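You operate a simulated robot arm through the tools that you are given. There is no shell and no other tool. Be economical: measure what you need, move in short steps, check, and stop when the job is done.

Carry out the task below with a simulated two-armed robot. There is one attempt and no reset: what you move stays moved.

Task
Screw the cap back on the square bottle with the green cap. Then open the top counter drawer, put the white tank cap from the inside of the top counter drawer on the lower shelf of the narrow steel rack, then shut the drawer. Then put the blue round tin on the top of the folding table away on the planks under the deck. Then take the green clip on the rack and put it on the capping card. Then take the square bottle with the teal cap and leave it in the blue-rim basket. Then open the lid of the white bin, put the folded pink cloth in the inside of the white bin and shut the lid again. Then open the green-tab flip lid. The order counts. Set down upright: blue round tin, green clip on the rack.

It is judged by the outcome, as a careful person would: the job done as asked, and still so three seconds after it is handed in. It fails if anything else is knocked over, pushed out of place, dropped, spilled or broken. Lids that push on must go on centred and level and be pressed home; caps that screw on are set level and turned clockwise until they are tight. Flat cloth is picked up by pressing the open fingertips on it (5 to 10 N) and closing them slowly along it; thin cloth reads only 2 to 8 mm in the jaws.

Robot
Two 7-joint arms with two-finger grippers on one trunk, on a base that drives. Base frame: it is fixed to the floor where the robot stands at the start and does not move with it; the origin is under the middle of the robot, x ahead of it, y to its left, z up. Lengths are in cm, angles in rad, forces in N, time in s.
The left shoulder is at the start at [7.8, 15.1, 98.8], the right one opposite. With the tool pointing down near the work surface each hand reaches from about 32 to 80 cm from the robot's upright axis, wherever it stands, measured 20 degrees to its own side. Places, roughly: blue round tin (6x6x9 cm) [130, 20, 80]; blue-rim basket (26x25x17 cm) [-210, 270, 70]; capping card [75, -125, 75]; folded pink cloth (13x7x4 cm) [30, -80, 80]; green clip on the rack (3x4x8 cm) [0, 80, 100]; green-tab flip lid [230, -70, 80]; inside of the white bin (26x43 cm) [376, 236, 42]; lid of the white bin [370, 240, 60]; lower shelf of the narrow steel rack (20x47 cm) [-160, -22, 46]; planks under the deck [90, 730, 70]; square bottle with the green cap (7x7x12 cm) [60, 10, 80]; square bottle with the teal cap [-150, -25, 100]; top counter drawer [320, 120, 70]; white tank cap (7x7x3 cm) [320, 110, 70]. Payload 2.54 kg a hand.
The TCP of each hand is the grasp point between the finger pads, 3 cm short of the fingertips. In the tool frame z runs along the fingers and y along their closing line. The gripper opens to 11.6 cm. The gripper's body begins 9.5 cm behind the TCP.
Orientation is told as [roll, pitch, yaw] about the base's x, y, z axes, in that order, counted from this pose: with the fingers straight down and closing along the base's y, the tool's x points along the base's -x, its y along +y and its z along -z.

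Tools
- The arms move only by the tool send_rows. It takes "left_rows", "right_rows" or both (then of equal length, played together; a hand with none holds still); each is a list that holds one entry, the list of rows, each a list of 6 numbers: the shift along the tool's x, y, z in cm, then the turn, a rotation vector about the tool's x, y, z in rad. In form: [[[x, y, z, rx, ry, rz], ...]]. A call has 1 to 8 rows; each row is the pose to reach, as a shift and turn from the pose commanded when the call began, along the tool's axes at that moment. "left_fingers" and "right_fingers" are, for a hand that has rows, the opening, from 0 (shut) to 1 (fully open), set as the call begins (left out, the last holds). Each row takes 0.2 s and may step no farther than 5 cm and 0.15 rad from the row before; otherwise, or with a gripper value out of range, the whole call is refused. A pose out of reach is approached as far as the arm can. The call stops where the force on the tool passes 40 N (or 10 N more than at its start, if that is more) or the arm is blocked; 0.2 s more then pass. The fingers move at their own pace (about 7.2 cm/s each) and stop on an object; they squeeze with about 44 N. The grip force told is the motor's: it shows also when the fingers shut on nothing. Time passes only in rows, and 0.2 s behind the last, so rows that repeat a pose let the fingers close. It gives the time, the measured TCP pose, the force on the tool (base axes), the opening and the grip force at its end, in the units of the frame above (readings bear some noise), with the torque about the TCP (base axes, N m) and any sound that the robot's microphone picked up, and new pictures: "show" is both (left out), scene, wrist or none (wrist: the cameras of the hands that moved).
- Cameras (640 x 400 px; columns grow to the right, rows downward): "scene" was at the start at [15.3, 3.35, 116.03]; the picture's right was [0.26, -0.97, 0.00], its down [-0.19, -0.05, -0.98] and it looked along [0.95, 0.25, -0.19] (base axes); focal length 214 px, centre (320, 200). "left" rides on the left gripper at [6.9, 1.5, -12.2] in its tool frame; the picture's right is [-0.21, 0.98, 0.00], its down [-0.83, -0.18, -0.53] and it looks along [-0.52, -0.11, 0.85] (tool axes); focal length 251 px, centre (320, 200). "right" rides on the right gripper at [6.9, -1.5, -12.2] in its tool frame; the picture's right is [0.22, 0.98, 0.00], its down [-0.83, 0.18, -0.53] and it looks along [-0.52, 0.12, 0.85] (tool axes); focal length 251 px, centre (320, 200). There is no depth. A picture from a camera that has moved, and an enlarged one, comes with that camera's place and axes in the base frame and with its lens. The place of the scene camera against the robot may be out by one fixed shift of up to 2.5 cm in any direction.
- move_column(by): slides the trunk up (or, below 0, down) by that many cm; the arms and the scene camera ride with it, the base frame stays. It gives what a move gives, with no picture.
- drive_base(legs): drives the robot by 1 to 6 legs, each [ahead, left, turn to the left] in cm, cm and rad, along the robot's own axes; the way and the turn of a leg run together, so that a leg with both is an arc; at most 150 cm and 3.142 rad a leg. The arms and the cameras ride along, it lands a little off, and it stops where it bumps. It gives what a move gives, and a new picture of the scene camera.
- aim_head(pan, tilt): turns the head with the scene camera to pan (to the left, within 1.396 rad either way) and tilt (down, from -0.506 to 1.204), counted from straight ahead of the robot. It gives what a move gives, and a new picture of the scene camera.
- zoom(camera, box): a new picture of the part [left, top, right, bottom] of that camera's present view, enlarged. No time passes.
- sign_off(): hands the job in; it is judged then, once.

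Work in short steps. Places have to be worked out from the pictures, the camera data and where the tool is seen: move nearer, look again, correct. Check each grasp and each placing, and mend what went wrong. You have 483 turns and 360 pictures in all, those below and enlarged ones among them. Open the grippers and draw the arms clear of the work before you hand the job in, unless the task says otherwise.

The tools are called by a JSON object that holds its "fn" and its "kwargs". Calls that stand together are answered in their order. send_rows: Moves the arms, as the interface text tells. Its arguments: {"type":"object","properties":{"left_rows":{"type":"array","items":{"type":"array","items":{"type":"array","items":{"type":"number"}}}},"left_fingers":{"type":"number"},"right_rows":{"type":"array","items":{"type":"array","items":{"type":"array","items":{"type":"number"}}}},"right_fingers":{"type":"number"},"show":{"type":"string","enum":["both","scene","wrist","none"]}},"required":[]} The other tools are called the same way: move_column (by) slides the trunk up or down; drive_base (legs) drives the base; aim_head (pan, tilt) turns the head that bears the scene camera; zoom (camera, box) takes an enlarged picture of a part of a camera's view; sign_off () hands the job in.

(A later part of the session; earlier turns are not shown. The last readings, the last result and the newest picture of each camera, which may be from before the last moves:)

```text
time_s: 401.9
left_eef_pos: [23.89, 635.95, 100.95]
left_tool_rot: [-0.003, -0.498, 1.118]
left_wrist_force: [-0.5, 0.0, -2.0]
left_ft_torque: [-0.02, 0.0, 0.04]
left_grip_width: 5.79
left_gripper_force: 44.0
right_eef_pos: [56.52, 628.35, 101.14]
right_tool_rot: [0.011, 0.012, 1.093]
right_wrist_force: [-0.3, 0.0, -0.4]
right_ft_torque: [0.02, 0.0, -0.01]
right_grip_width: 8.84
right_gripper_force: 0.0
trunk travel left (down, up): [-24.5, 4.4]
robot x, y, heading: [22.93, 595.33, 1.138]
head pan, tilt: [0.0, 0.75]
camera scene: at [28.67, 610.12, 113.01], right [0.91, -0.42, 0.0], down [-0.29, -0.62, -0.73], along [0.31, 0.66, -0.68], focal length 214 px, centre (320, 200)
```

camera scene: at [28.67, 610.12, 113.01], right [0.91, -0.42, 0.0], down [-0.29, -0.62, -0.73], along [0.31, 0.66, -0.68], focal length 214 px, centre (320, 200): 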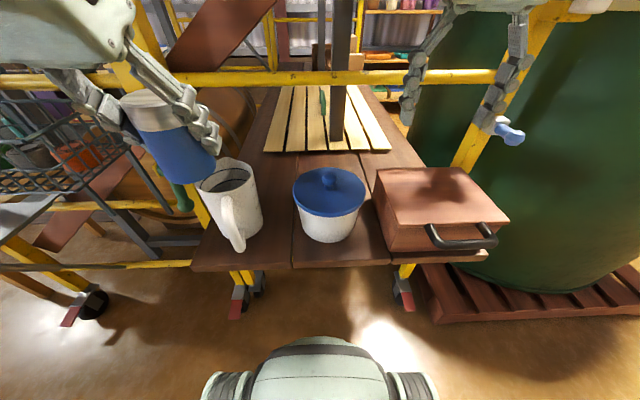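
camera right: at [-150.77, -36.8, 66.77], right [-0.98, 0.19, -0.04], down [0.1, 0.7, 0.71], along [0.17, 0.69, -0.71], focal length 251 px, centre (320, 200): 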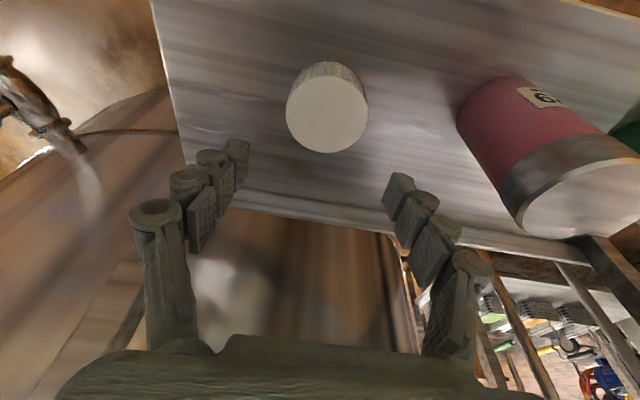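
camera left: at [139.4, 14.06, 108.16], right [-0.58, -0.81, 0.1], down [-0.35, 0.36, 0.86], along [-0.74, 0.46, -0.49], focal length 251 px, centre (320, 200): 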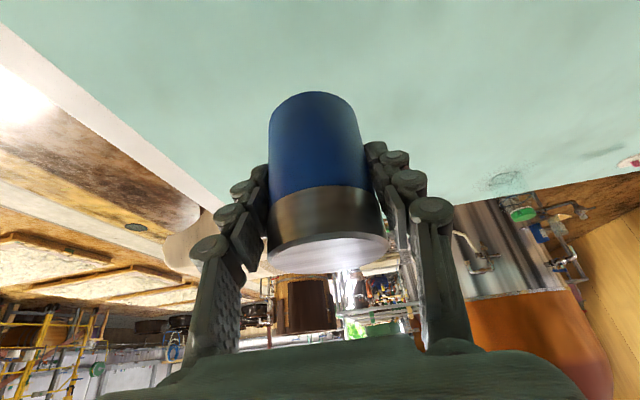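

I judge the scaffold's near frame to be at l≈615 with its low bar at z≈103; there's a free patch of plank just behind the gap between the mug and the jar, near [38.5, 653.5]. I'll go in along the hand's own tilted axis so it stays clear of the bar. First to the start of that line.

{"fn": "send_rows", "kwargs": {"left_rows": [[[-2.4, -1.8, 1.3, 0, 0, 0], [-4.8, -3.7, 2.6, 0, 0, 0], [-7.2, -5.5, 3.9, 0, 0, 0], [-7.2, -5.5, 3.9, 0, 0, 0]]], "show": "both"}}

```text
time_s: 402.9
left_eef_pos: [32.38, 640.93, 100.84]
left_tool_rot: [-0.002, -0.5, 1.117]
left_wrist_force: [0.3, 0.9, -1.9]
left_ft_torque: [-0.01, 0.0, 0.08]
left_grip_width: 5.78
left_gripper_force: 43.6
right_eef_pos: [56.49, 628.37, 101.21]
right_tool_rot: [0.011, 0.011, 1.094]
right_wrist_force: [0.9, 0.3, -0.3]
right_ft_torque: [-0.01, 0.04, 0.01]
right_grip_width: 8.82
right_gripper_force: 0.0
trunk travel left (down, up): [-24.5, 4.4]
robot x, y, heading: [22.86, 595.55, 1.137]
head pan, tilt: [0.0, 0.75]
camera scene: at [28.66, 610.12, 113.0], right [0.91, -0.42, 0.0], down [-0.29, -0.62, -0.73], along [0.31, 0.66, -0.68], focal length 214 px, centre (320, 200)
camera left: at [25.71, 630.99, 108.22], right [-0.8, 0.6, 0.1], down [0.37, 0.34, 0.86], along [0.48, 0.72, -0.49], focal length 251 px, centre (320, 200)
```

scene: 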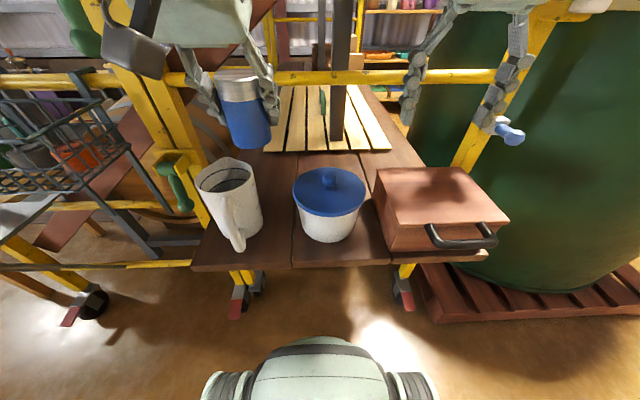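
left: 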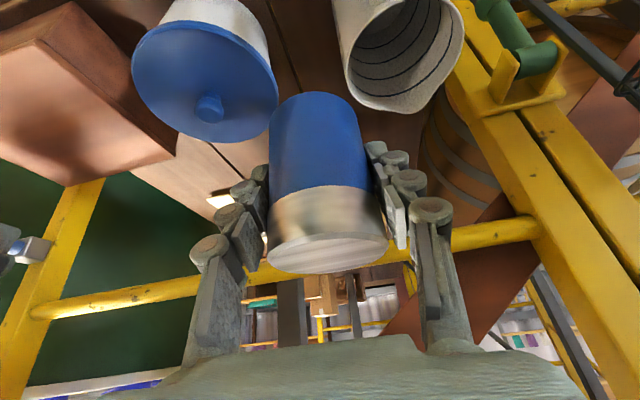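

The view agrees: the bar crosses beyond, and the target patch lies between the jar and the mug. I go in 20 cm along the tool axis.

{"fn": "send_rows", "kwargs": {"left_rows": [[[0, 0, 4, 0, 0, 0], [0, 0, 8, 0, 0, 0], [0, 0, 12, 0, 0, 0], [0, 0, 16, 0, 0, 0], [0, 0, 20, 0, 0, 0]]], "show": "both"}}

```text
time_s: 404.1
left_eef_pos: [36.46, 649.48, 83.53]
left_tool_rot: [0.0, -0.5, 1.116]
left_wrist_force: [0.7, -0.5, -1.3]
left_ft_torque: [-0.02, 0.03, 0.0]
left_grip_width: 5.78
left_gripper_force: 44.0
right_eef_pos: [56.52, 628.4, 101.21]
right_tool_rot: [0.01, 0.011, 1.094]
right_wrist_force: [1.0, 0.2, -0.1]
right_ft_torque: [-0.01, 0.03, -0.05]
right_grip_width: 8.79
right_gripper_force: 0.0
trunk travel left (down, up): [-24.5, 4.4]
robot x, y, heading: [22.8, 595.59, 1.14]
head pan, tilt: [0.0, 0.75]
camera scene: at [28.68, 610.13, 113.0], right [0.91, -0.42, 0.0], down [-0.29, -0.62, -0.73], along [0.31, 0.66, -0.68], focal length 214 px, centre (320, 200)
camera left: at [29.77, 639.57, 90.87], right [-0.8, 0.6, 0.1], down [0.37, 0.34, 0.86], along [0.48, 0.73, -0.49], focal length 251 px, centre (320, 200)
```

scene: 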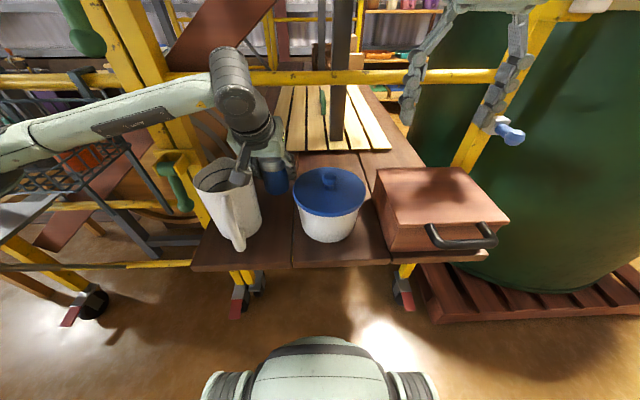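
left: 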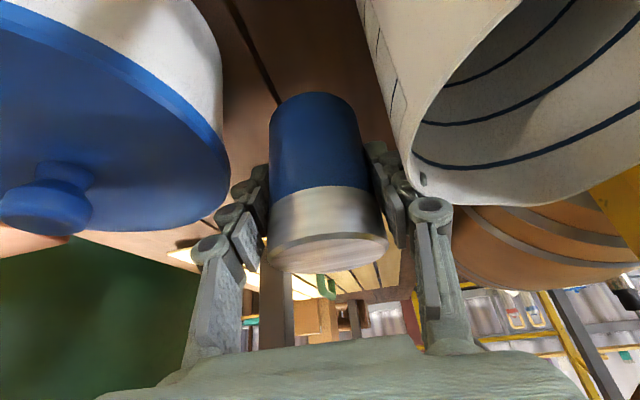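

The mug is nearer than the jar, so I shift 1.8 cm toward the jar's side, then continue 6 cm along the axis.

{"fn": "send_rows", "kwargs": {"left_rows": [[[0, -1.8, 0, 0, 0, 0], [0, -1.8, 3, 0, 0, 0], [0, -1.8, 6, 0, 0, 0], [0, -1.8, 6, 0, 0, 0]]], "show": "both"}}

{"fn": "zoom", "kwargs": {"camera": "scene", "box": [180, 30, 400, 270]}}

```text
time_s: 405.1
left_eef_pos: [39.51, 651.14, 78.43]
left_tool_rot: [-0.002, -0.498, 1.117]
left_wrist_force: [-0.6, 1.4, -1.4]
left_ft_torque: [-0.05, -0.02, 0.02]
left_grip_width: 5.82
left_gripper_force: 44.7
right_eef_pos: [56.55, 628.27, 101.3]
right_tool_rot: [0.013, 0.011, 1.092]
right_wrist_force: [0.1, 0.3, -0.9]
right_ft_torque: [-0.01, -0.03, 0.03]
right_grip_width: 8.85
right_gripper_force: 0.1
trunk travel left (down, up): [-24.5, 4.4]
robot x, y, heading: [22.53, 595.79, 1.139]
head pan, tilt: [0.0, 0.75]
camera scene: at [28.67, 610.12, 113.0], right [0.91, -0.42, 0.0], down [-0.29, -0.62, -0.73], along [0.31, 0.66, -0.68], focal length 214 px, centre (320, 200)
camera left: at [32.82, 641.31, 85.72], right [-0.79, 0.6, 0.1], down [0.37, 0.34, 0.86], along [0.48, 0.72, -0.49], focal length 251 px, centre (320, 200)
```

scene: 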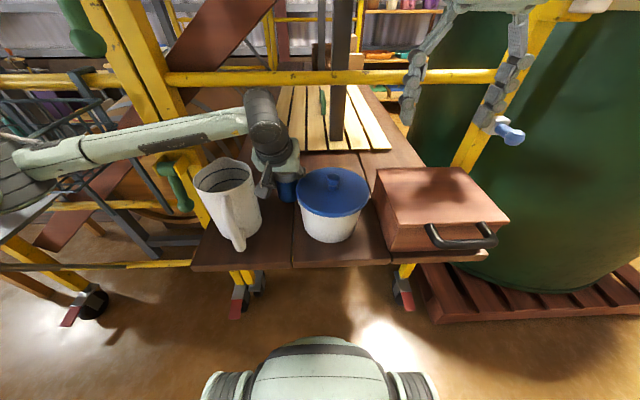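
left: 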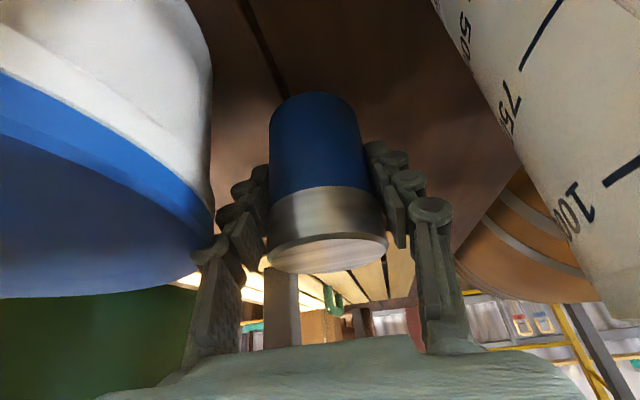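

```text
1.67 times, centred on (290, 150) of scene
camera zoom: at [28.67, 610.12, 113.0], right [0.91, -0.42, 0.0], down [-0.29, -0.62, -0.73], along [0.31, 0.66, -0.68], focal length 358 px, centre (370, 283)
```

zoom: 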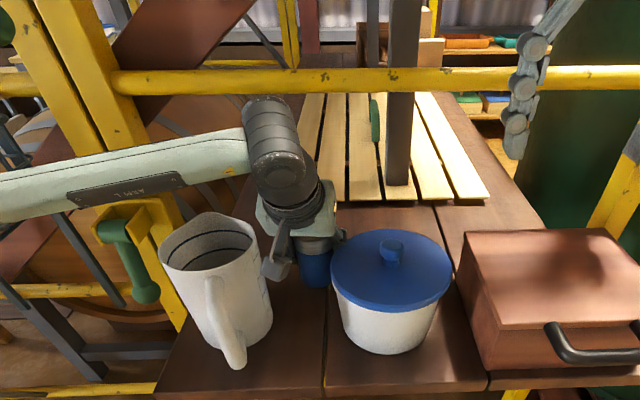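

Clear of bar, mug and jar. I shift 0.7 cm back toward the mug and lower the last centimetres until contact.

{"fn": "send_rows", "kwargs": {"left_rows": [[[0, 0.7, 1, 0, 0, 0], [0, 0.7, 2.2, 0, 0, 0], [0, 0.7, 3, 0, 0, 0]]], "show": "none"}}

{"fn": "send_rows", "kwargs": {"left_rows": [[[0, 0, 0.4, 0, 0, 0], [0, 0, 0.8, 0, 0, 0]]], "show": "wrist"}}

```text
time_s: 405.9
left_eef_pos: [39.48, 652.75, 76.09]
left_tool_rot: [-0.004, -0.508, 1.117]
left_wrist_force: [-4.7, -5.6, 22.2]
left_ft_torque: [-0.79, 0.47, -0.04]
left_grip_width: 5.79
left_gripper_force: 44.0
right_eef_pos: [56.38, 628.08, 101.41]
right_tool_rot: [0.011, 0.008, 1.094]
right_wrist_force: [0.1, 0.1, 0.1]
right_ft_torque: [0.04, -0.01, 0.0]
right_grip_width: 8.81
right_gripper_force: 0.1
trunk travel left (down, up): [-24.5, 4.4]
robot x, y, heading: [23.06, 595.3, 1.14]
head pan, tilt: [0.0, 0.75]
```

```text
time_s: 406.5
left_eef_pos: [39.83, 653.04, 75.58]
left_tool_rot: [-0.005, -0.511, 1.119]
left_wrist_force: [-4.0, -5.3, 34.0]
left_ft_torque: [-0.05, -0.04, -0.1]
left_grip_width: 5.8
left_gripper_force: 44.1
right_eef_pos: [56.45, 628.06, 101.42]
right_tool_rot: [0.012, 0.008, 1.093]
right_wrist_force: [0.0, 0.0, -0.1]
right_ft_torque: [0.0, 0.01, 0.0]
right_grip_width: 8.83
right_gripper_force: 0.1
trunk travel left (down, up): [-24.5, 4.4]
robot x, y, heading: [22.81, 595.55, 1.143]
head pan, tilt: [0.0, 0.75]
camera left: at [32.97, 643.19, 82.63], right [-0.8, 0.6, 0.1], down [0.36, 0.33, 0.87], along [0.49, 0.73, -0.48], focal length 251 px, centre (320, 200)
```

left: 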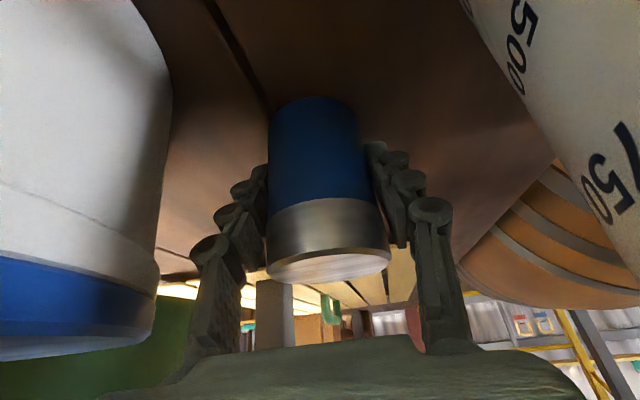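

The tin is on the plank. I ease the pressure, open, and retreat along the same line.

{"fn": "send_rows", "kwargs": {"left_rows": [[[-0.15, 0, -0.25, 0, 0, 0], [-0.15, 0, -0.25, 0, 0, 0]]], "show": "none"}}

{"fn": "send_rows", "kwargs": {"left_rows": [[[0, 0, 0, 0, 0, 0], [0, 0, 0, 0, 0, 0], [0, 0, 0, 0, 0, 0]]], "left_fingers": 0.68, "show": "wrist"}}

```text
time_s: 407.1
left_eef_pos: [39.75, 653.18, 75.46]
left_tool_rot: [-0.003, -0.506, 1.118]
left_wrist_force: [3.6, 2.2, 23.2]
left_ft_torque: [0.55, -0.66, -0.03]
left_grip_width: 5.8
left_gripper_force: 44.3
right_eef_pos: [56.44, 628.09, 101.44]
right_tool_rot: [0.01, 0.009, 1.092]
right_wrist_force: [0.6, 0.0, 0.1]
right_ft_torque: [-0.01, 0.0, 0.01]
right_grip_width: 8.82
right_gripper_force: 0.1
trunk travel left (down, up): [-24.5, 4.4]
robot x, y, heading: [23.06, 595.45, 1.138]
head pan, tilt: [0.0, 0.75]
```

```text
time_s: 407.9
left_eef_pos: [39.69, 653.18, 75.06]
left_tool_rot: [0.001, -0.499, 1.115]
left_wrist_force: [0.0, -0.7, 0.4]
left_ft_torque: [-0.02, -0.02, 0.02]
left_grip_width: 7.89
left_gripper_force: 0.1
right_eef_pos: [56.51, 628.31, 101.1]
right_tool_rot: [0.012, 0.011, 1.093]
right_wrist_force: [-0.1, -0.2, -0.2]
right_ft_torque: [-0.01, 0.0, -0.03]
right_grip_width: 8.79
right_gripper_force: 0.1
trunk travel left (down, up): [-24.5, 4.4]
robot x, y, heading: [23.07, 595.58, 1.143]
head pan, tilt: [0.0, 0.75]
camera left: at [32.92, 643.26, 82.43], right [-0.8, 0.6, 0.1], down [0.37, 0.34, 0.86], along [0.48, 0.72, -0.49], focal length 251 px, centre (320, 200)
```

left: 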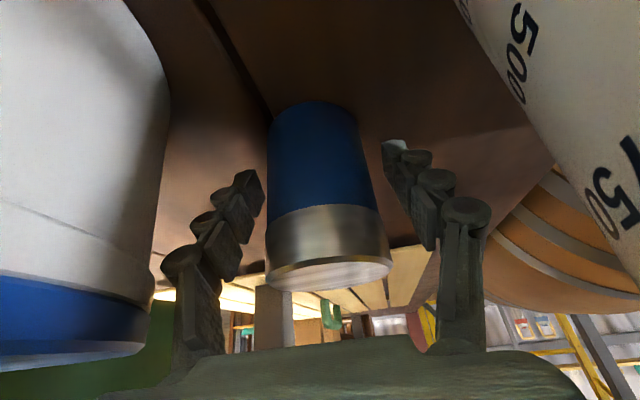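

The tin stands free and upright. I retreat along the tool axis.

{"fn": "send_rows", "kwargs": {"left_rows": [[[0, 0, -4, 0, 0, 0], [0, 0, -8, 0, 0, 0], [0, -0.5, -12, 0, 0, 0], [0, -0.5, -16, 0, 0, 0], [0, -0.5, -20, 0, 0, 0], [0, 0, -24.5, 0, 0, 0], [2, 0, -29, 0, 0, 0]]], "show": "both"}}

```text
time_s: 409.5
left_eef_pos: [32.94, 639.06, 99.81]
left_tool_rot: [-0.001, -0.501, 1.118]
left_wrist_force: [0.2, -0.7, 0.5]
left_ft_torque: [0.01, 0.01, 0.02]
left_grip_width: 7.92
left_gripper_force: 0.0
right_eef_pos: [56.45, 628.2, 101.22]
right_tool_rot: [0.011, 0.01, 1.091]
right_wrist_force: [-1.0, -0.9, -0.3]
right_ft_torque: [-0.03, -0.01, 0.0]
right_grip_width: 8.85
right_gripper_force: 0.0
trunk travel left (down, up): [-24.5, 4.4]
robot x, y, heading: [22.7, 595.12, 1.14]
head pan, tilt: [0.0, 0.75]
camera scene: at [28.67, 610.07, 113.0], right [0.91, -0.42, 0.0], down [-0.29, -0.62, -0.73], along [0.31, 0.66, -0.68], focal length 214 px, centre (320, 200)
camera left: at [26.16, 629.19, 107.06], right [-0.8, 0.6, 0.1], down [0.37, 0.34, 0.86], along [0.48, 0.73, -0.49], focal length 251 px, centre (320, 200)
```

scene: 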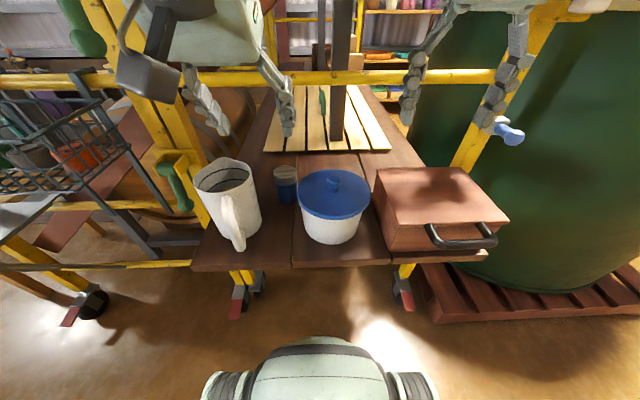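
left: 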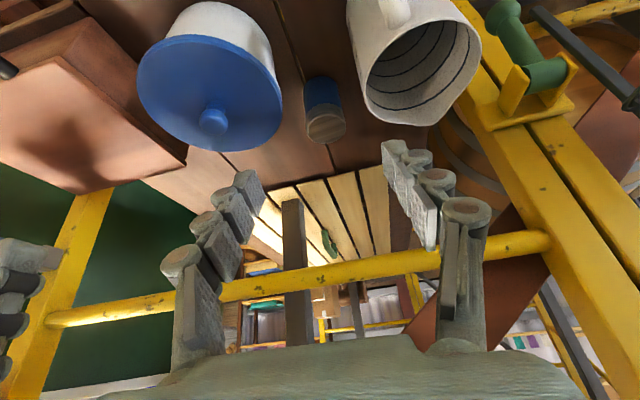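

The blue tin stands upright on the planks. I tuck both arms back, then turn to leave by the lane.

{"fn": "send_rows", "kwargs": {"left_rows": [[[2.5, 0, -2, 0, 0.12, 0], [5, 0, -4, 0, 0.25, 0], [7.5, 0, -6, 0, 0.37, 0], [8.5, 0, -8, 0, 0.5, 0]]], "right_rows": [[[2, 0, -1, 0, 0, 0], [4, 0, -2, 0, 0, 0], [6, 0, -3, 0, 0, 0], [8, 0, -4, -0.01, -0.01, 0]]], "show": "none"}}

{"fn": "drive_base", "kwargs": {"legs": [[-2, 0, 0], [0, 0, -1.55]]}}

{"fn": "aim_head", "kwargs": {"pan": 0, "tilt": 0.5}}

```text
time_s: 410.5
left_eef_pos: [27.78, 628.78, 102.66]
left_tool_rot: [-0.002, 0.002, 1.116]
left_wrist_force: [-0.5, 0.1, -0.6]
left_ft_torque: [0.03, 0.0, -0.02]
left_grip_width: 7.9
left_gripper_force: 0.0
right_eef_pos: [53.03, 621.04, 105.4]
right_tool_rot: [0.02, -0.001, 1.093]
right_wrist_force: [-0.3, 0.0, -0.3]
right_ft_torque: [0.0, 0.0, 0.01]
right_grip_width: 8.81
right_gripper_force: 0.1
trunk travel left (down, up): [-24.5, 4.4]
robot x, y, heading: [22.87, 595.08, 1.14]
head pan, tilt: [0.0, 0.75]
```

```text
time_s: 415.1
left_eef_pos: [55.78, 590.49, 102.71]
left_tool_rot: [-0.001, -0.001, -0.401]
left_wrist_force: [-0.1, 0.2, 0.2]
left_ft_torque: [-0.03, -0.02, -0.01]
left_grip_width: 7.89
left_gripper_force: 0.0
right_eef_pos: [49.39, 564.94, 105.45]
right_tool_rot: [0.02, 0.002, -0.422]
right_wrist_force: [0.9, 0.4, 1.2]
right_ft_torque: [-0.03, 0.01, -0.02]
right_grip_width: 8.84
right_gripper_force: 0.0
trunk travel left (down, up): [-24.5, 4.4]
robot x, y, heading: [21.95, 593.48, -0.381]
head pan, tilt: [0.0, 0.75]
camera scene: at [35.54, 589.01, 113.0], right [-0.37, -0.93, 0.0], down [-0.63, 0.25, -0.73], along [0.68, -0.27, -0.68], focal length 214 px, centre (320, 200)
```

scene: 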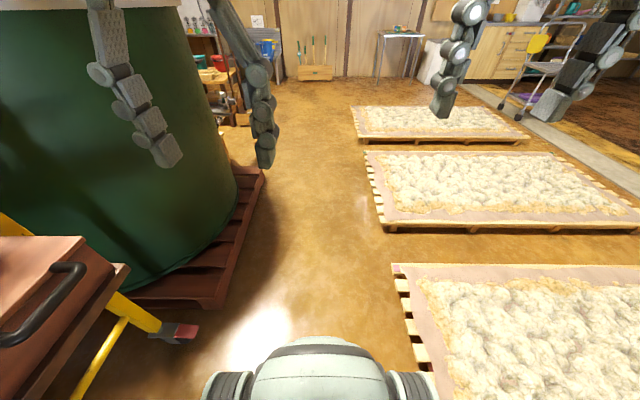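

```text
time_s: 415.8
left_eef_pos: [55.68, 590.47, 102.69]
left_tool_rot: [-0.001, 0.001, -0.401]
left_wrist_force: [0.1, -0.6, 0.1]
left_ft_torque: [0.01, 0.05, 0.0]
left_grip_width: 7.91
left_gripper_force: 0.1
right_eef_pos: [49.32, 564.79, 105.4]
right_tool_rot: [0.021, 0.0, -0.423]
right_wrist_force: [0.0, 0.1, 0.2]
right_ft_torque: [0.02, -0.01, -0.02]
right_grip_width: 8.81
right_gripper_force: 0.1
trunk travel left (down, up): [-24.5, 4.4]
robot x, y, heading: [21.61, 593.8, -0.38]
head pan, tilt: [0.0, 0.499]
camera scene: at [36.29, 588.72, 115.19], right [-0.37, -0.93, 0.0], down [-0.45, 0.18, -0.88], along [0.82, -0.32, -0.48], focal length 214 px, centre (320, 200)
```

scene: 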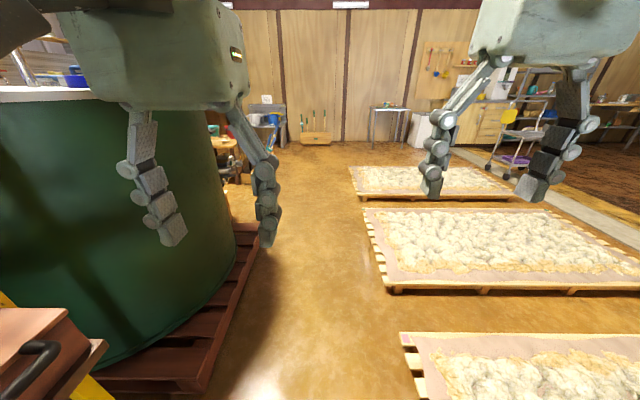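

The lane is straight ahead. I drive back along it 360 cm.

{"fn": "drive_base", "kwargs": {"legs": [[0, 0, -0.025], [125, 0, 0], [120, 0, 0], [115, -15, 0]]}}

```text
time_s: 433.6
left_eef_pos: [381.0, 438.66, 102.7]
left_tool_rot: [-0.001, 0.0, -0.418]
left_wrist_force: [-0.1, 0.1, 0.1]
left_ft_torque: [-0.01, 0.02, 0.0]
left_grip_width: 7.87
left_gripper_force: 0.1
right_eef_pos: [374.15, 413.32, 105.24]
right_tool_rot: [0.018, 0.001, -0.44]
right_wrist_force: [0.2, 0.4, 0.4]
right_ft_torque: [0.02, -0.02, 0.02]
right_grip_width: 8.8
right_gripper_force: 0.1
trunk travel left (down, up): [-24.5, 4.4]
robot x, y, heading: [347.1, 442.25, -0.397]
head pan, tilt: [0.0, 0.499]
camera scene: at [361.49, 437.29, 115.19], right [-0.39, -0.92, 0.0], down [-0.44, 0.18, -0.88], along [0.81, -0.34, -0.48], focal length 214 px, centre (320, 200)
```

scene: 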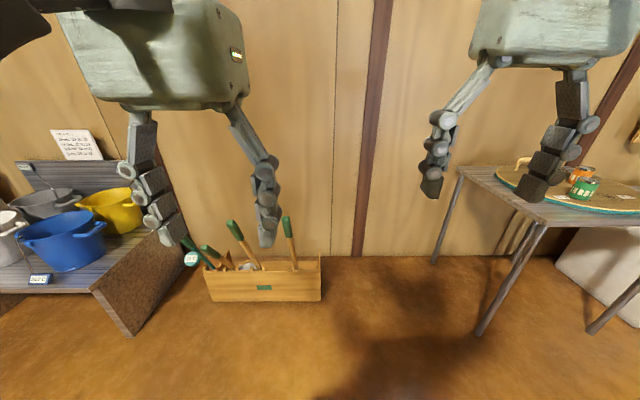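

Now turn right and drive back past the cart toward the table's left end.

{"fn": "drive_base", "kwargs": {"legs": [[0, 0, -1.57], [120, 8, 0], [120, 6, 0], [105, 0, 0]]}}

```text
time_s: 454.2
left_eef_pos: [240.67, 81.35, 102.76]
left_tool_rot: [0.0, 0.0, -1.94]
left_wrist_force: [-0.2, 0.1, 0.1]
left_ft_torque: [0.02, 0.02, -0.02]
left_grip_width: 7.86
left_gripper_force: 0.2
right_eef_pos: [214.73, 86.95, 105.44]
right_tool_rot: [0.019, 0.004, -1.962]
right_wrist_force: [1.2, -0.8, 0.0]
right_ft_torque: [0.03, 0.01, 0.0]
right_grip_width: 8.83
right_gripper_force: 0.0
trunk travel left (down, up): [-24.5, 4.4]
robot x, y, heading: [242.37, 115.2, -1.919]
head pan, tilt: [0.0, 0.499]
camera scene: at [236.69, 101.19, 115.19], right [-0.94, 0.34, 0.0], down [0.16, 0.45, -0.88], along [-0.3, -0.83, -0.48], focal length 214 px, centre (320, 200)
```

scene: 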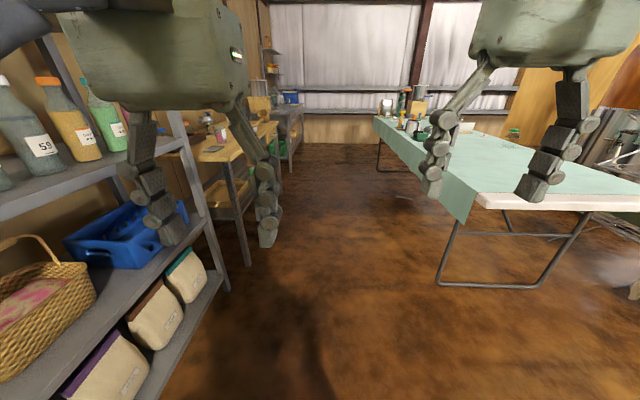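

I turn right to face past the table's end, toward the drying rack.

{"fn": "drive_base", "kwargs": {"legs": [[0, 0, -1.62], [120, 0, 0]]}}

{"fn": "aim_head", "kwargs": {"pan": 0.3, "tilt": 0.3}}

```text
time_s: 464.3
left_eef_pos: [101.43, 168.56, 102.64]
left_tool_rot: [-0.001, -0.001, 2.692]
left_wrist_force: [-0.9, 0.2, -0.3]
left_ft_torque: [-0.01, -0.02, -0.04]
left_grip_width: 7.88
left_gripper_force: 0.1
right_eef_pos: [109.07, 193.73, 105.42]
right_tool_rot: [0.019, 0.001, 2.669]
right_wrist_force: [0.1, -0.3, 0.4]
right_ft_torque: [-0.01, -0.01, -0.01]
right_grip_width: 8.8
right_gripper_force: 0.1
trunk travel left (down, up): [-24.5, 4.4]
robot x, y, heading: [134.99, 163.53, 2.711]
head pan, tilt: [0.0, 0.499]
camera scene: at [119.95, 171.17, 115.19], right [0.41, 0.91, 0.0], down [0.44, -0.2, -0.88], along [-0.8, 0.36, -0.48], focal length 214 px, centre (320, 200)
```

scene: 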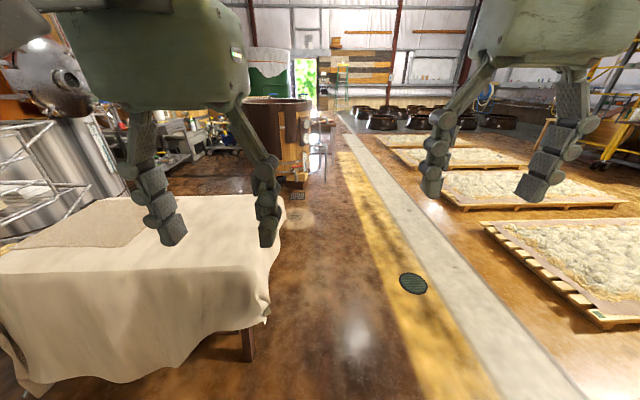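

```text
time_s: 465.1
left_eef_pos: [101.52, 168.36, 102.64]
left_tool_rot: [-0.001, 0.0, 2.69]
left_wrist_force: [-0.3, 0.7, -1.2]
left_ft_torque: [0.03, 0.05, 0.01]
left_grip_width: 7.89
left_gripper_force: 0.0
right_eef_pos: [109.1, 193.65, 105.28]
right_tool_rot: [0.02, 0.0, 2.67]
right_wrist_force: [-0.1, 0.3, -0.2]
right_ft_torque: [-0.02, -0.02, 0.01]
right_grip_width: 8.82
right_gripper_force: 0.0
trunk travel left (down, up): [-24.5, 4.4]
robot x, y, heading: [135.19, 163.42, 2.714]
head pan, tilt: [0.3, 0.3]
camera scene: at [118.99, 168.58, 117.03], right [0.13, 0.99, 0.0], down [0.29, -0.04, -0.96], along [-0.95, 0.12, -0.3], focal length 214 px, centre (320, 200)
```

scene: 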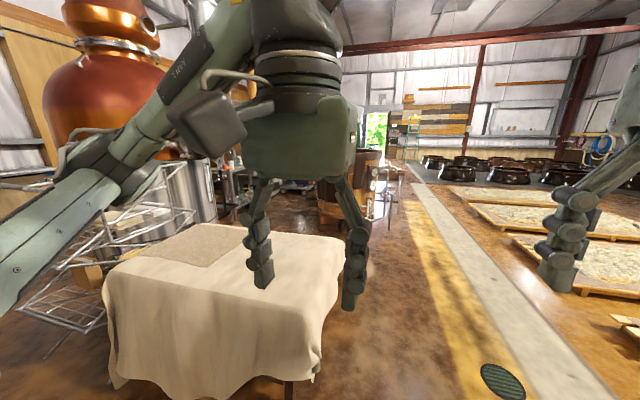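

The clip's rack can't be reached from this side (a cloth-covered table is in the way), so I must go back to the starting pocket by the aisle. I reverse, turn and drive along the aisle.

{"fn": "drive_base", "kwargs": {"legs": [[-115, 0, 0.02], [0, 0, 1.57], [130, 0, 0], [130, 0, 0]]}}

```text
time_s: 486.9
left_eef_pos: [130.92, -150.55, 102.69]
left_tool_rot: [-0.001, -0.001, -2.017]
left_wrist_force: [-0.6, -0.8, -0.2]
left_ft_torque: [0.0, 0.04, -0.01]
left_grip_width: 7.9
left_gripper_force: 0.0
right_eef_pos: [105.56, -143.16, 105.38]
right_tool_rot: [0.019, 0.001, -2.041]
right_wrist_force: [0.6, 0.2, 0.6]
right_ft_torque: [-0.01, -0.02, -0.03]
right_grip_width: 8.81
right_gripper_force: 0.1
trunk travel left (down, up): [-24.5, 4.4]
robot x, y, heading: [135.25, -117.22, -1.991]
head pan, tilt: [0.3, 0.3]
camera scene: at [131.12, -131.64, 117.03], right [-0.99, 0.12, 0.0], down [0.04, 0.29, -0.96], along [-0.12, -0.95, -0.3], focal length 214 px, centre (320, 200)
```

scene: 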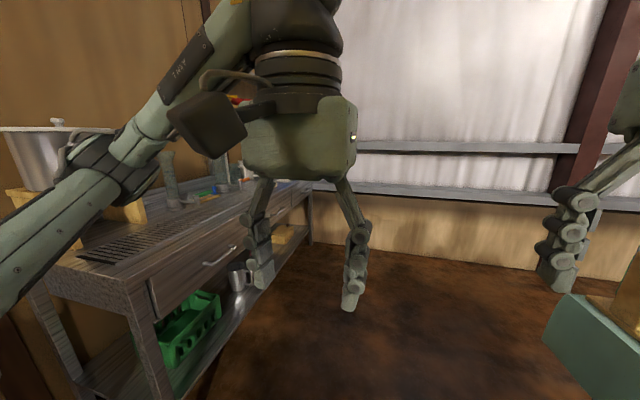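

On track. Continue to the end, around the table and back along its near side.

{"fn": "aim_head", "kwargs": {"pan": 0, "tilt": 0.4}}

{"fn": "drive_base", "kwargs": {"legs": [[136, 0, 0], [0, 0, -1.56], [85, 0, 0], [85, 0, 0], [0, 0, -1.57], [80, 0, 0]]}}

```text
time_s: 487.7
left_eef_pos: [131.01, -150.64, 102.62]
left_tool_rot: [-0.002, 0.0, -2.018]
left_wrist_force: [-1.2, 0.0, 0.0]
left_ft_torque: [0.02, -0.01, 0.03]
left_grip_width: 7.89
left_gripper_force: 0.1
right_eef_pos: [105.67, -143.05, 105.46]
right_tool_rot: [0.021, 0.001, -2.04]
right_wrist_force: [-0.2, 0.4, 0.3]
right_ft_torque: [0.02, 0.0, -0.02]
right_grip_width: 8.82
right_gripper_force: 0.1
trunk travel left (down, up): [-24.5, 4.4]
robot x, y, heading: [135.02, -117.09, -1.996]
head pan, tilt: [0.0, 0.4]
camera scene: at [128.47, -130.81, 116.11], right [-0.91, 0.41, 0.0], down [0.16, 0.35, -0.92], along [-0.38, -0.84, -0.39], focal length 214 px, centre (320, 200)
```

scene: 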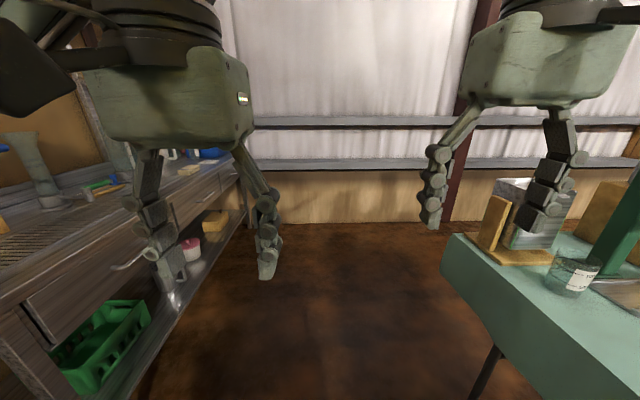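

```text
time_s: 514.3
left_eef_pos: [-39.04, -71.08, 102.71]
left_tool_rot: [-0.003, 0.0, 1.124]
left_wrist_force: [0.8, -0.4, -0.2]
left_ft_torque: [-0.02, -0.01, -0.01]
left_grip_width: 7.87
left_gripper_force: 0.1
right_eef_pos: [-13.66, -78.44, 105.23]
right_tool_rot: [0.019, -0.001, 1.101]
right_wrist_force: [-0.4, -0.5, -0.2]
right_ft_torque: [-0.02, 0.01, 0.01]
right_grip_width: 8.82
right_gripper_force: 0.1
trunk travel left (down, up): [-24.5, 4.4]
robot x, y, heading: [-43.79, -104.61, 1.148]
head pan, tilt: [0.0, 0.4]
camera scene: at [-37.5, -88.86, 116.11], right [0.91, -0.41, 0.0], down [-0.16, -0.35, -0.92], along [0.38, 0.84, -0.39], focal length 214 px, centre (320, 200)
```

scene: 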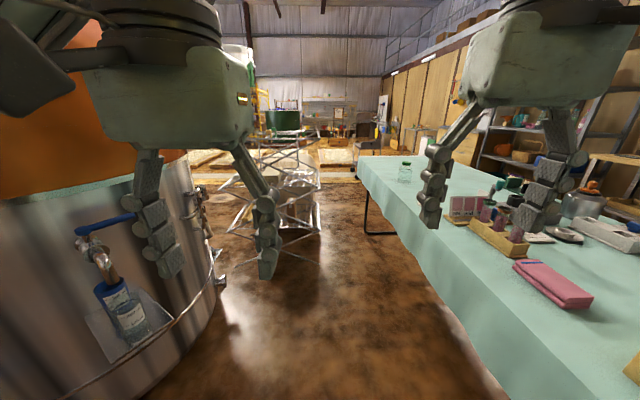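

I'm back beside the table, facing the drying rack; tank with its tray on the left. I drive ahead 100 cm along the same line as before.

{"fn": "drive_base", "kwargs": {"legs": [[50, 0, 0.01], [50, 0, 0]]}}

{"fn": "zoom", "kwargs": {"camera": "scene", "box": [120, 80, 440, 280]}}

```text
time_s: 519.9
left_eef_pos: [2.56, 21.19, 102.72]
left_tool_rot: [-0.003, 0.0, 1.12]
left_wrist_force: [0.1, -0.4, 0.2]
left_ft_torque: [-0.01, -0.01, 0.02]
left_grip_width: 7.88
left_gripper_force: 0.0
right_eef_pos: [27.91, 13.51, 105.37]
right_tool_rot: [0.019, -0.001, 1.096]
right_wrist_force: [0.1, -0.3, -0.9]
right_ft_torque: [-0.03, 0.01, 0.01]
right_grip_width: 8.83
right_gripper_force: 0.0
trunk travel left (down, up): [-24.5, 4.4]
robot x, y, heading: [-1.92, -12.32, 1.142]
head pan, tilt: [0.0, 0.4]
camera scene: at [4.04, 3.15, 116.1], right [0.91, -0.42, 0.0], down [-0.16, -0.35, -0.92], along [0.38, 0.84, -0.39], focal length 214 px, centre (320, 200)
```

scene: 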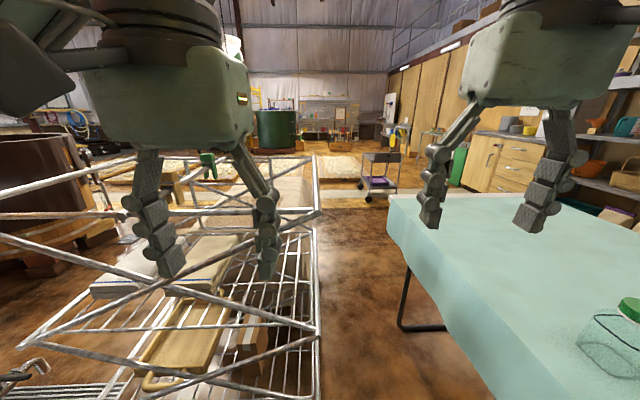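

```text
2.00 times, centred on (280, 180) of scene
camera zoom: at [4.04, 3.15, 116.1], right [0.91, -0.42, 0.0], down [-0.16, -0.35, -0.92], along [0.38, 0.84, -0.39], focal length 429 px, centre (400, 240)
```

zoom: 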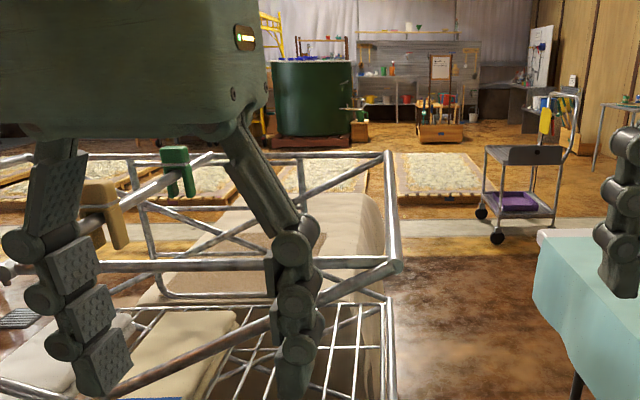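

The green clip sits on a rail of the rack near [-1, 80, 100]. I raise the trunk and left hand, then move a little forward-left to get within reach.

{"fn": "move_column", "kwargs": {"by": 4}}

{"fn": "send_rows", "kwargs": {"left_rows": [[[0, 0, -4, 0, 0, 0], [0, 0, -8, 0, 0, 0], [0, 0, -12, 0, 0, 0]]], "left_fingers": 0.8, "show": "none"}}

{"fn": "drive_base", "kwargs": {"legs": [[17, 8, 0.02]]}}

```text
time_s: 520.7
left_eef_pos: [2.62, 20.97, 106.75]
left_tool_rot: [-0.002, 0.0, 1.12]
left_wrist_force: [0.6, -0.9, -0.5]
left_ft_torque: [0.0, -0.01, 0.0]
left_grip_width: 7.87
left_gripper_force: 0.1
right_eef_pos: [27.82, 13.45, 109.44]
right_tool_rot: [0.022, 0.0, 1.095]
right_wrist_force: [0.0, -0.2, -0.1]
right_ft_torque: [-0.05, 0.02, 0.02]
right_grip_width: 8.82
right_gripper_force: 0.2
trunk travel left (down, up): [-28.5, 0.4]
robot x, y, heading: [-2.15, -12.59, 1.146]
head pan, tilt: [0.0, 0.4]
```

```text
time_s: 521.5
left_eef_pos: [2.43, 20.94, 118.88]
left_tool_rot: [-0.002, -0.001, 1.118]
left_wrist_force: [0.2, 0.1, 0.2]
left_ft_torque: [0.01, 0.0, 0.0]
left_grip_width: 9.29
left_gripper_force: 0.0
right_eef_pos: [27.93, 13.38, 109.39]
right_tool_rot: [0.019, 0.001, 1.096]
right_wrist_force: [0.4, -0.4, 0.4]
right_ft_torque: [0.03, -0.01, 0.02]
right_grip_width: 8.8
right_gripper_force: 0.1
trunk travel left (down, up): [-28.5, 0.4]
robot x, y, heading: [-2.46, -12.53, 1.142]
head pan, tilt: [0.0, 0.4]
```

```text
time_s: 523.2
left_eef_pos: [1.19, 39.57, 118.79]
left_tool_rot: [0.0, 0.0, 1.144]
left_wrist_force: [0.3, 0.1, 0.6]
left_ft_torque: [-0.02, 0.07, -0.03]
left_grip_width: 9.31
left_gripper_force: 0.0
right_eef_pos: [26.79, 32.49, 109.36]
right_tool_rot: [0.019, 0.0, 1.121]
right_wrist_force: [0.0, 0.7, 0.2]
right_ft_torque: [-0.01, -0.01, 0.0]
right_grip_width: 8.83
right_gripper_force: 0.0
trunk travel left (down, up): [-28.5, 0.4]
robot x, y, heading: [-2.7, 5.98, 1.165]
head pan, tilt: [0.0, 0.4]
stopped in leg 1: the robot was blocked; the commanded pose is now the measured one
camera scene: at [3.24, 21.69, 120.11], right [0.92, -0.39, 0.0], down [-0.15, -0.36, -0.92], along [0.36, 0.85, -0.39], focal length 214 px, centre (320, 200)
```

scene: 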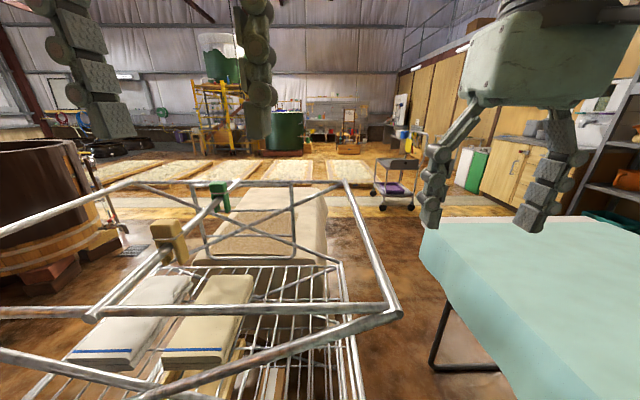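

The base just touched the rack, so I back off 1.5 cm; the clip at about [-0.7, 78, 100] is within reach from here. I move the left hand above it.

{"fn": "drive_base", "kwargs": {"legs": [[-1.5, 0, 0]]}}

{"fn": "send_rows", "kwargs": {"left_rows": [[[-4.3, 2.2, 0, 0, 0, 0], [-8.6, 4.4, 0, 0, 0, 0], [-12.9, 6.6, 0, 0, 0, 0], [-17.2, 8.8, 0, 0, 0, 0], [-21.5, 11, 0, 0, 0, 0], [-25.8, 13.2, 0, 0, 0, 0], [-30, 15.4, 0, 0, 0, 0], [-34, 17.4, 0, 0, 0, 0]]], "show": "wrist"}}

```text
time_s: 524.0
left_eef_pos: [0.64, 38.08, 118.68]
left_tool_rot: [-0.003, -0.002, 1.144]
left_wrist_force: [-0.5, -1.2, 0.2]
left_ft_torque: [0.0, 0.0, 0.02]
left_grip_width: 9.28
left_gripper_force: 0.0
right_eef_pos: [26.32, 31.09, 109.35]
right_tool_rot: [0.021, -0.001, 1.121]
right_wrist_force: [-0.2, 0.5, -0.3]
right_ft_torque: [0.01, 0.01, 0.0]
right_grip_width: 8.81
right_gripper_force: 0.0
trunk travel left (down, up): [-28.5, 0.4]
robot x, y, heading: [-3.33, 4.17, 1.162]
head pan, tilt: [0.0, 0.4]
camera scene: at [2.63, 20.26, 120.12], right [0.92, -0.39, 0.0], down [-0.15, -0.36, -0.92], along [0.36, 0.85, -0.39], focal length 214 px, centre (320, 200)
```

scene: 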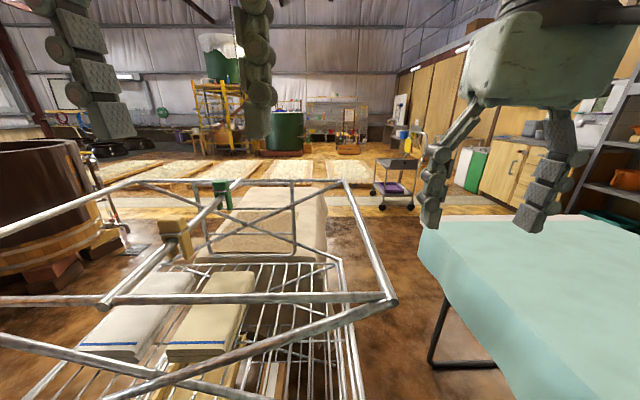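

```text
time_s: 525.8
left_eef_pos: [-1.39, 74.85, 117.42]
left_tool_rot: [-0.001, -0.001, 1.143]
left_wrist_force: [-0.5, -0.5, 0.2]
left_ft_torque: [0.01, -0.04, 0.03]
left_grip_width: 9.27
left_gripper_force: 0.1
left hand out of reach, approached as far as the arm can: row 8
right_eef_pos: [26.21, 31.11, 109.33]
right_tool_rot: [0.019, 0.0, 1.12]
right_wrist_force: [-0.3, 0.1, -0.8]
right_ft_torque: [0.0, -0.04, -0.01]
right_grip_width: 8.85
right_gripper_force: 0.0
trunk travel left (down, up): [-28.5, 0.4]
robot x, y, heading: [-2.97, 4.74, 1.17]
head pan, tilt: [0.0, 0.4]
camera left: at [-5.75, 69.42, 129.61], right [-0.8, 0.6, 0.0], down [0.51, 0.68, 0.54], along [0.32, 0.43, -0.84], focal length 251 px, centre (320, 200)
```

left: 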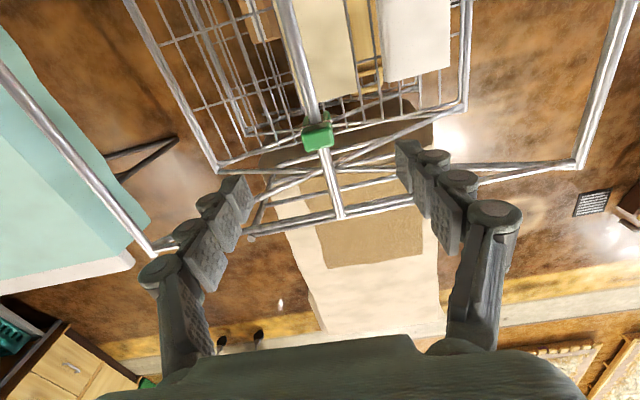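

The clip is at about [-0.8, 76] on a rail running away from me, and the hand is aligned with it. I lower 10 cm and look again.

{"fn": "send_rows", "kwargs": {"left_rows": [[[-0.7, 0, 3.5, 0, 0, 0], [-1.3, 0, 7, 0, 0, 0], [-1.3, 0, 10, 0, 0, 0], [-1.3, 0, 10, 0, 0, 0]]], "show": "wrist"}}

```text
time_s: 526.8
left_eef_pos: [-0.75, 75.94, 107.63]
left_tool_rot: [-0.001, -0.002, 1.143]
left_wrist_force: [-0.3, -0.8, 0.5]
left_ft_torque: [0.0, -0.02, -0.03]
left_grip_width: 9.26
left_gripper_force: 0.1
right_eef_pos: [26.35, 31.16, 109.4]
right_tool_rot: [0.022, -0.001, 1.12]
right_wrist_force: [0.0, -0.6, -0.5]
right_ft_torque: [0.0, -0.01, -0.02]
right_grip_width: 8.84
right_gripper_force: 0.0
trunk travel left (down, up): [-28.5, 0.4]
robot x, y, heading: [-3.24, 4.48, 1.169]
head pan, tilt: [0.0, 0.4]
camera left: at [-5.1, 70.42, 119.72], right [-0.8, 0.6, 0.0], down [0.51, 0.68, 0.53], along [0.32, 0.43, -0.84], focal length 251 px, centre (320, 200)
```

left: 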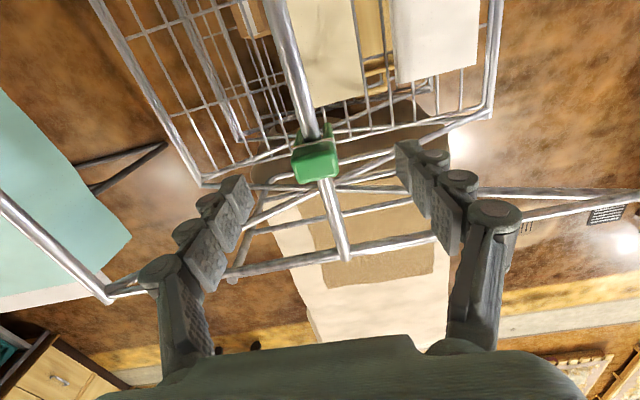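

Aligned. I lower 6 cm more around the clip and close slowly.

{"fn": "send_rows", "kwargs": {"left_rows": [[[-0.4, 0, 3, 0, 0, 0], [-0.4, 0, 6, 0, 0, 0], [-0.4, 0, 6, 0, 0, 0]]], "show": "wrist"}}

```text
time_s: 527.6
left_eef_pos: [-0.6, 76.31, 101.62]
left_tool_rot: [-0.002, -0.002, 1.143]
left_wrist_force: [0.3, -0.5, -0.7]
left_ft_torque: [-0.01, 0.0, 0.0]
left_grip_width: 9.28
left_gripper_force: 0.1
right_eef_pos: [26.4, 31.05, 109.36]
right_tool_rot: [0.02, 0.0, 1.12]
right_wrist_force: [-0.1, 0.2, -0.3]
right_ft_torque: [-0.01, 0.01, 0.03]
right_grip_width: 8.83
right_gripper_force: 0.0
trunk travel left (down, up): [-28.5, 0.4]
robot x, y, heading: [-3.23, 4.29, 1.171]
head pan, tilt: [0.0, 0.4]
camera left: at [-4.94, 70.83, 113.69], right [-0.8, 0.6, 0.0], down [0.51, 0.68, 0.54], along [0.32, 0.43, -0.84], focal length 251 px, centre (320, 200)
```

left: 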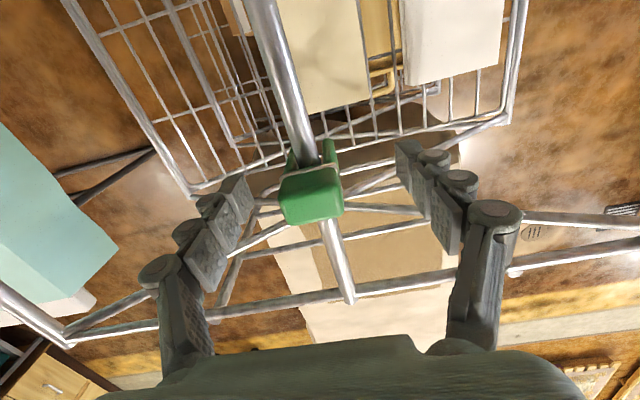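

The clip's top is level with the TCP. I go 1.5 cm deeper and close.

{"fn": "send_rows", "kwargs": {"left_rows": [[[0, 0.4, 1.5, 0, 0, 0], [0, 0.4, 1.5, 0, 0, 0]]], "show": "none"}}

{"fn": "send_rows", "kwargs": {"left_rows": [[[0, 0, 0, 0, 0, 0], [0, 0, 0, 0, 0, 0], [0, 0, 0, 0, 0, 0], [0, 0, 0, 0, 0, 0]]], "left_fingers": 0, "show": "wrist"}}

```text
time_s: 528.2
left_eef_pos: [-1.0, 76.39, 100.05]
left_tool_rot: [-0.001, 0.0, 1.143]
left_wrist_force: [-0.6, 0.5, -0.4]
left_ft_torque: [-0.02, 0.0, -0.05]
left_grip_width: 9.29
left_gripper_force: 0.0
right_eef_pos: [26.26, 31.1, 109.38]
right_tool_rot: [0.021, 0.001, 1.121]
right_wrist_force: [-0.2, -0.6, -0.5]
right_ft_torque: [0.0, -0.02, 0.01]
right_grip_width: 8.81
right_gripper_force: 0.0
trunk travel left (down, up): [-28.5, 0.4]
robot x, y, heading: [-3.17, 4.68, 1.166]
head pan, tilt: [0.0, 0.4]
```

```text
time_s: 529.2
left_eef_pos: [-0.22, 76.02, 100.27]
left_tool_rot: [-0.005, 0.0, 1.134]
left_wrist_force: [30.5, -14.6, 0.2]
left_ft_torque: [-0.32, -0.69, 0.07]
left_grip_width: 3.44
left_gripper_force: 43.7
right_eef_pos: [26.74, 30.9, 109.32]
right_tool_rot: [0.023, -0.001, 1.118]
right_wrist_force: [0.8, 0.3, -0.3]
right_ft_torque: [-0.01, -0.02, -0.01]
right_grip_width: 8.8
right_gripper_force: 0.1
trunk travel left (down, up): [-28.5, 0.4]
robot x, y, heading: [-3.59, 4.85, 1.159]
head pan, tilt: [0.0, 0.4]
camera left: at [-4.59, 70.65, 112.32], right [-0.79, 0.61, -0.01], down [0.51, 0.67, 0.54], along [0.33, 0.42, -0.84], focal length 251 px, centre (320, 200)
```

left: 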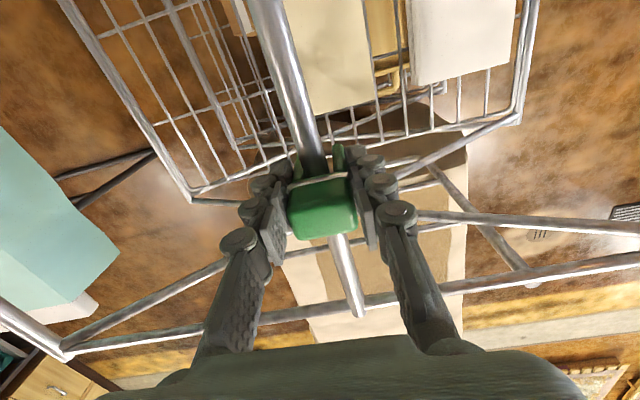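

Gripped (3.4 cm), with some sideways strain; I relax that by 0.9 cm, then lift the clip straight off the rail.

{"fn": "send_rows", "kwargs": {"left_rows": [[[0, -0.5, 0, 0, 0, 0], [0, -0.9, 0, 0, 0, 0], [0, -0.9, 0, 0, 0, 0]]], "show": "none"}}

{"fn": "send_rows", "kwargs": {"left_rows": [[[0, 0, -1, 0, 0, 0], [0, 0, -2.5, 0, 0, 0], [0, 0, -5, 0, 0, 0], [0, 0, -9, 0, 0, 0], [0, 0, -13, 0, 0, 0]]], "show": "both"}}

```text
time_s: 530.0
left_eef_pos: [-0.05, 76.1, 100.22]
left_tool_rot: [0.0, -0.002, 1.148]
left_wrist_force: [12.2, -2.4, 6.7]
left_ft_torque: [-0.04, -0.31, 0.01]
left_grip_width: 3.42
left_gripper_force: 43.7
right_eef_pos: [26.42, 31.02, 109.5]
right_tool_rot: [0.022, -0.001, 1.12]
right_wrist_force: [0.5, 0.0, 0.6]
right_ft_torque: [0.03, -0.01, 0.03]
right_grip_width: 8.85
right_gripper_force: 0.0
trunk travel left (down, up): [-28.5, 0.4]
robot x, y, heading: [-3.58, 4.74, 1.17]
head pan, tilt: [0.0, 0.4]
```

```text
time_s: 531.2
left_eef_pos: [0.02, 75.68, 113.25]
left_tool_rot: [0.002, 0.0, 1.145]
left_wrist_force: [0.3, -0.6, -0.6]
left_ft_torque: [0.02, -0.02, 0.0]
left_grip_width: 3.44
left_gripper_force: 43.6
right_eef_pos: [26.3, 31.01, 109.46]
right_tool_rot: [0.019, -0.001, 1.12]
right_wrist_force: [-0.2, -1.3, 1.0]
right_ft_torque: [0.03, 0.02, 0.01]
right_grip_width: 8.81
right_gripper_force: 0.0
trunk travel left (down, up): [-28.5, 0.4]
robot x, y, heading: [-2.93, 4.37, 1.165]
head pan, tilt: [0.0, 0.4]
camera scene: at [2.68, 20.23, 120.12], right [0.92, -0.39, 0.0], down [-0.15, -0.36, -0.92], along [0.36, 0.85, -0.39], focal length 214 px, centre (320, 200)
camera left: at [-4.38, 70.29, 125.41], right [-0.8, 0.6, 0.0], down [0.51, 0.68, 0.54], along [0.32, 0.43, -0.84], focal length 251 px, centre (320, 200)
```

scene: 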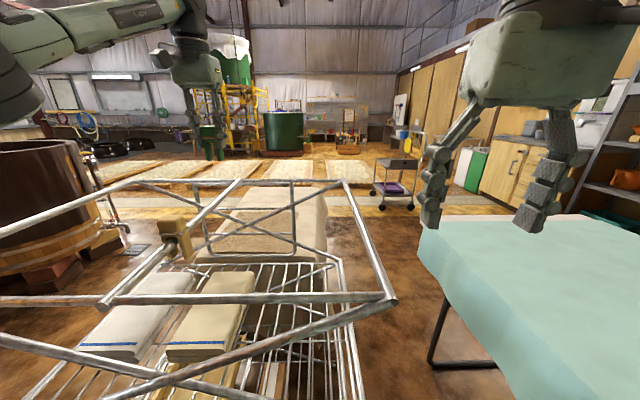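
left: 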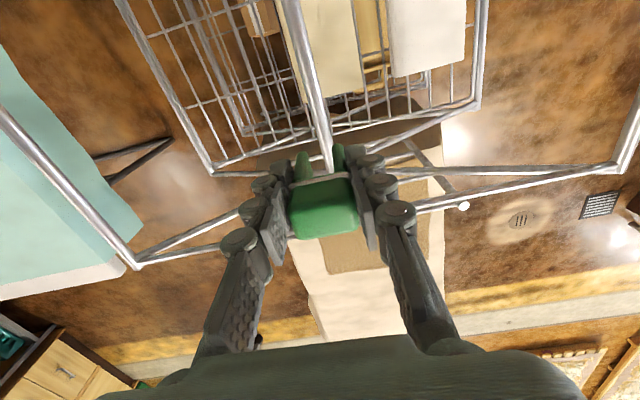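

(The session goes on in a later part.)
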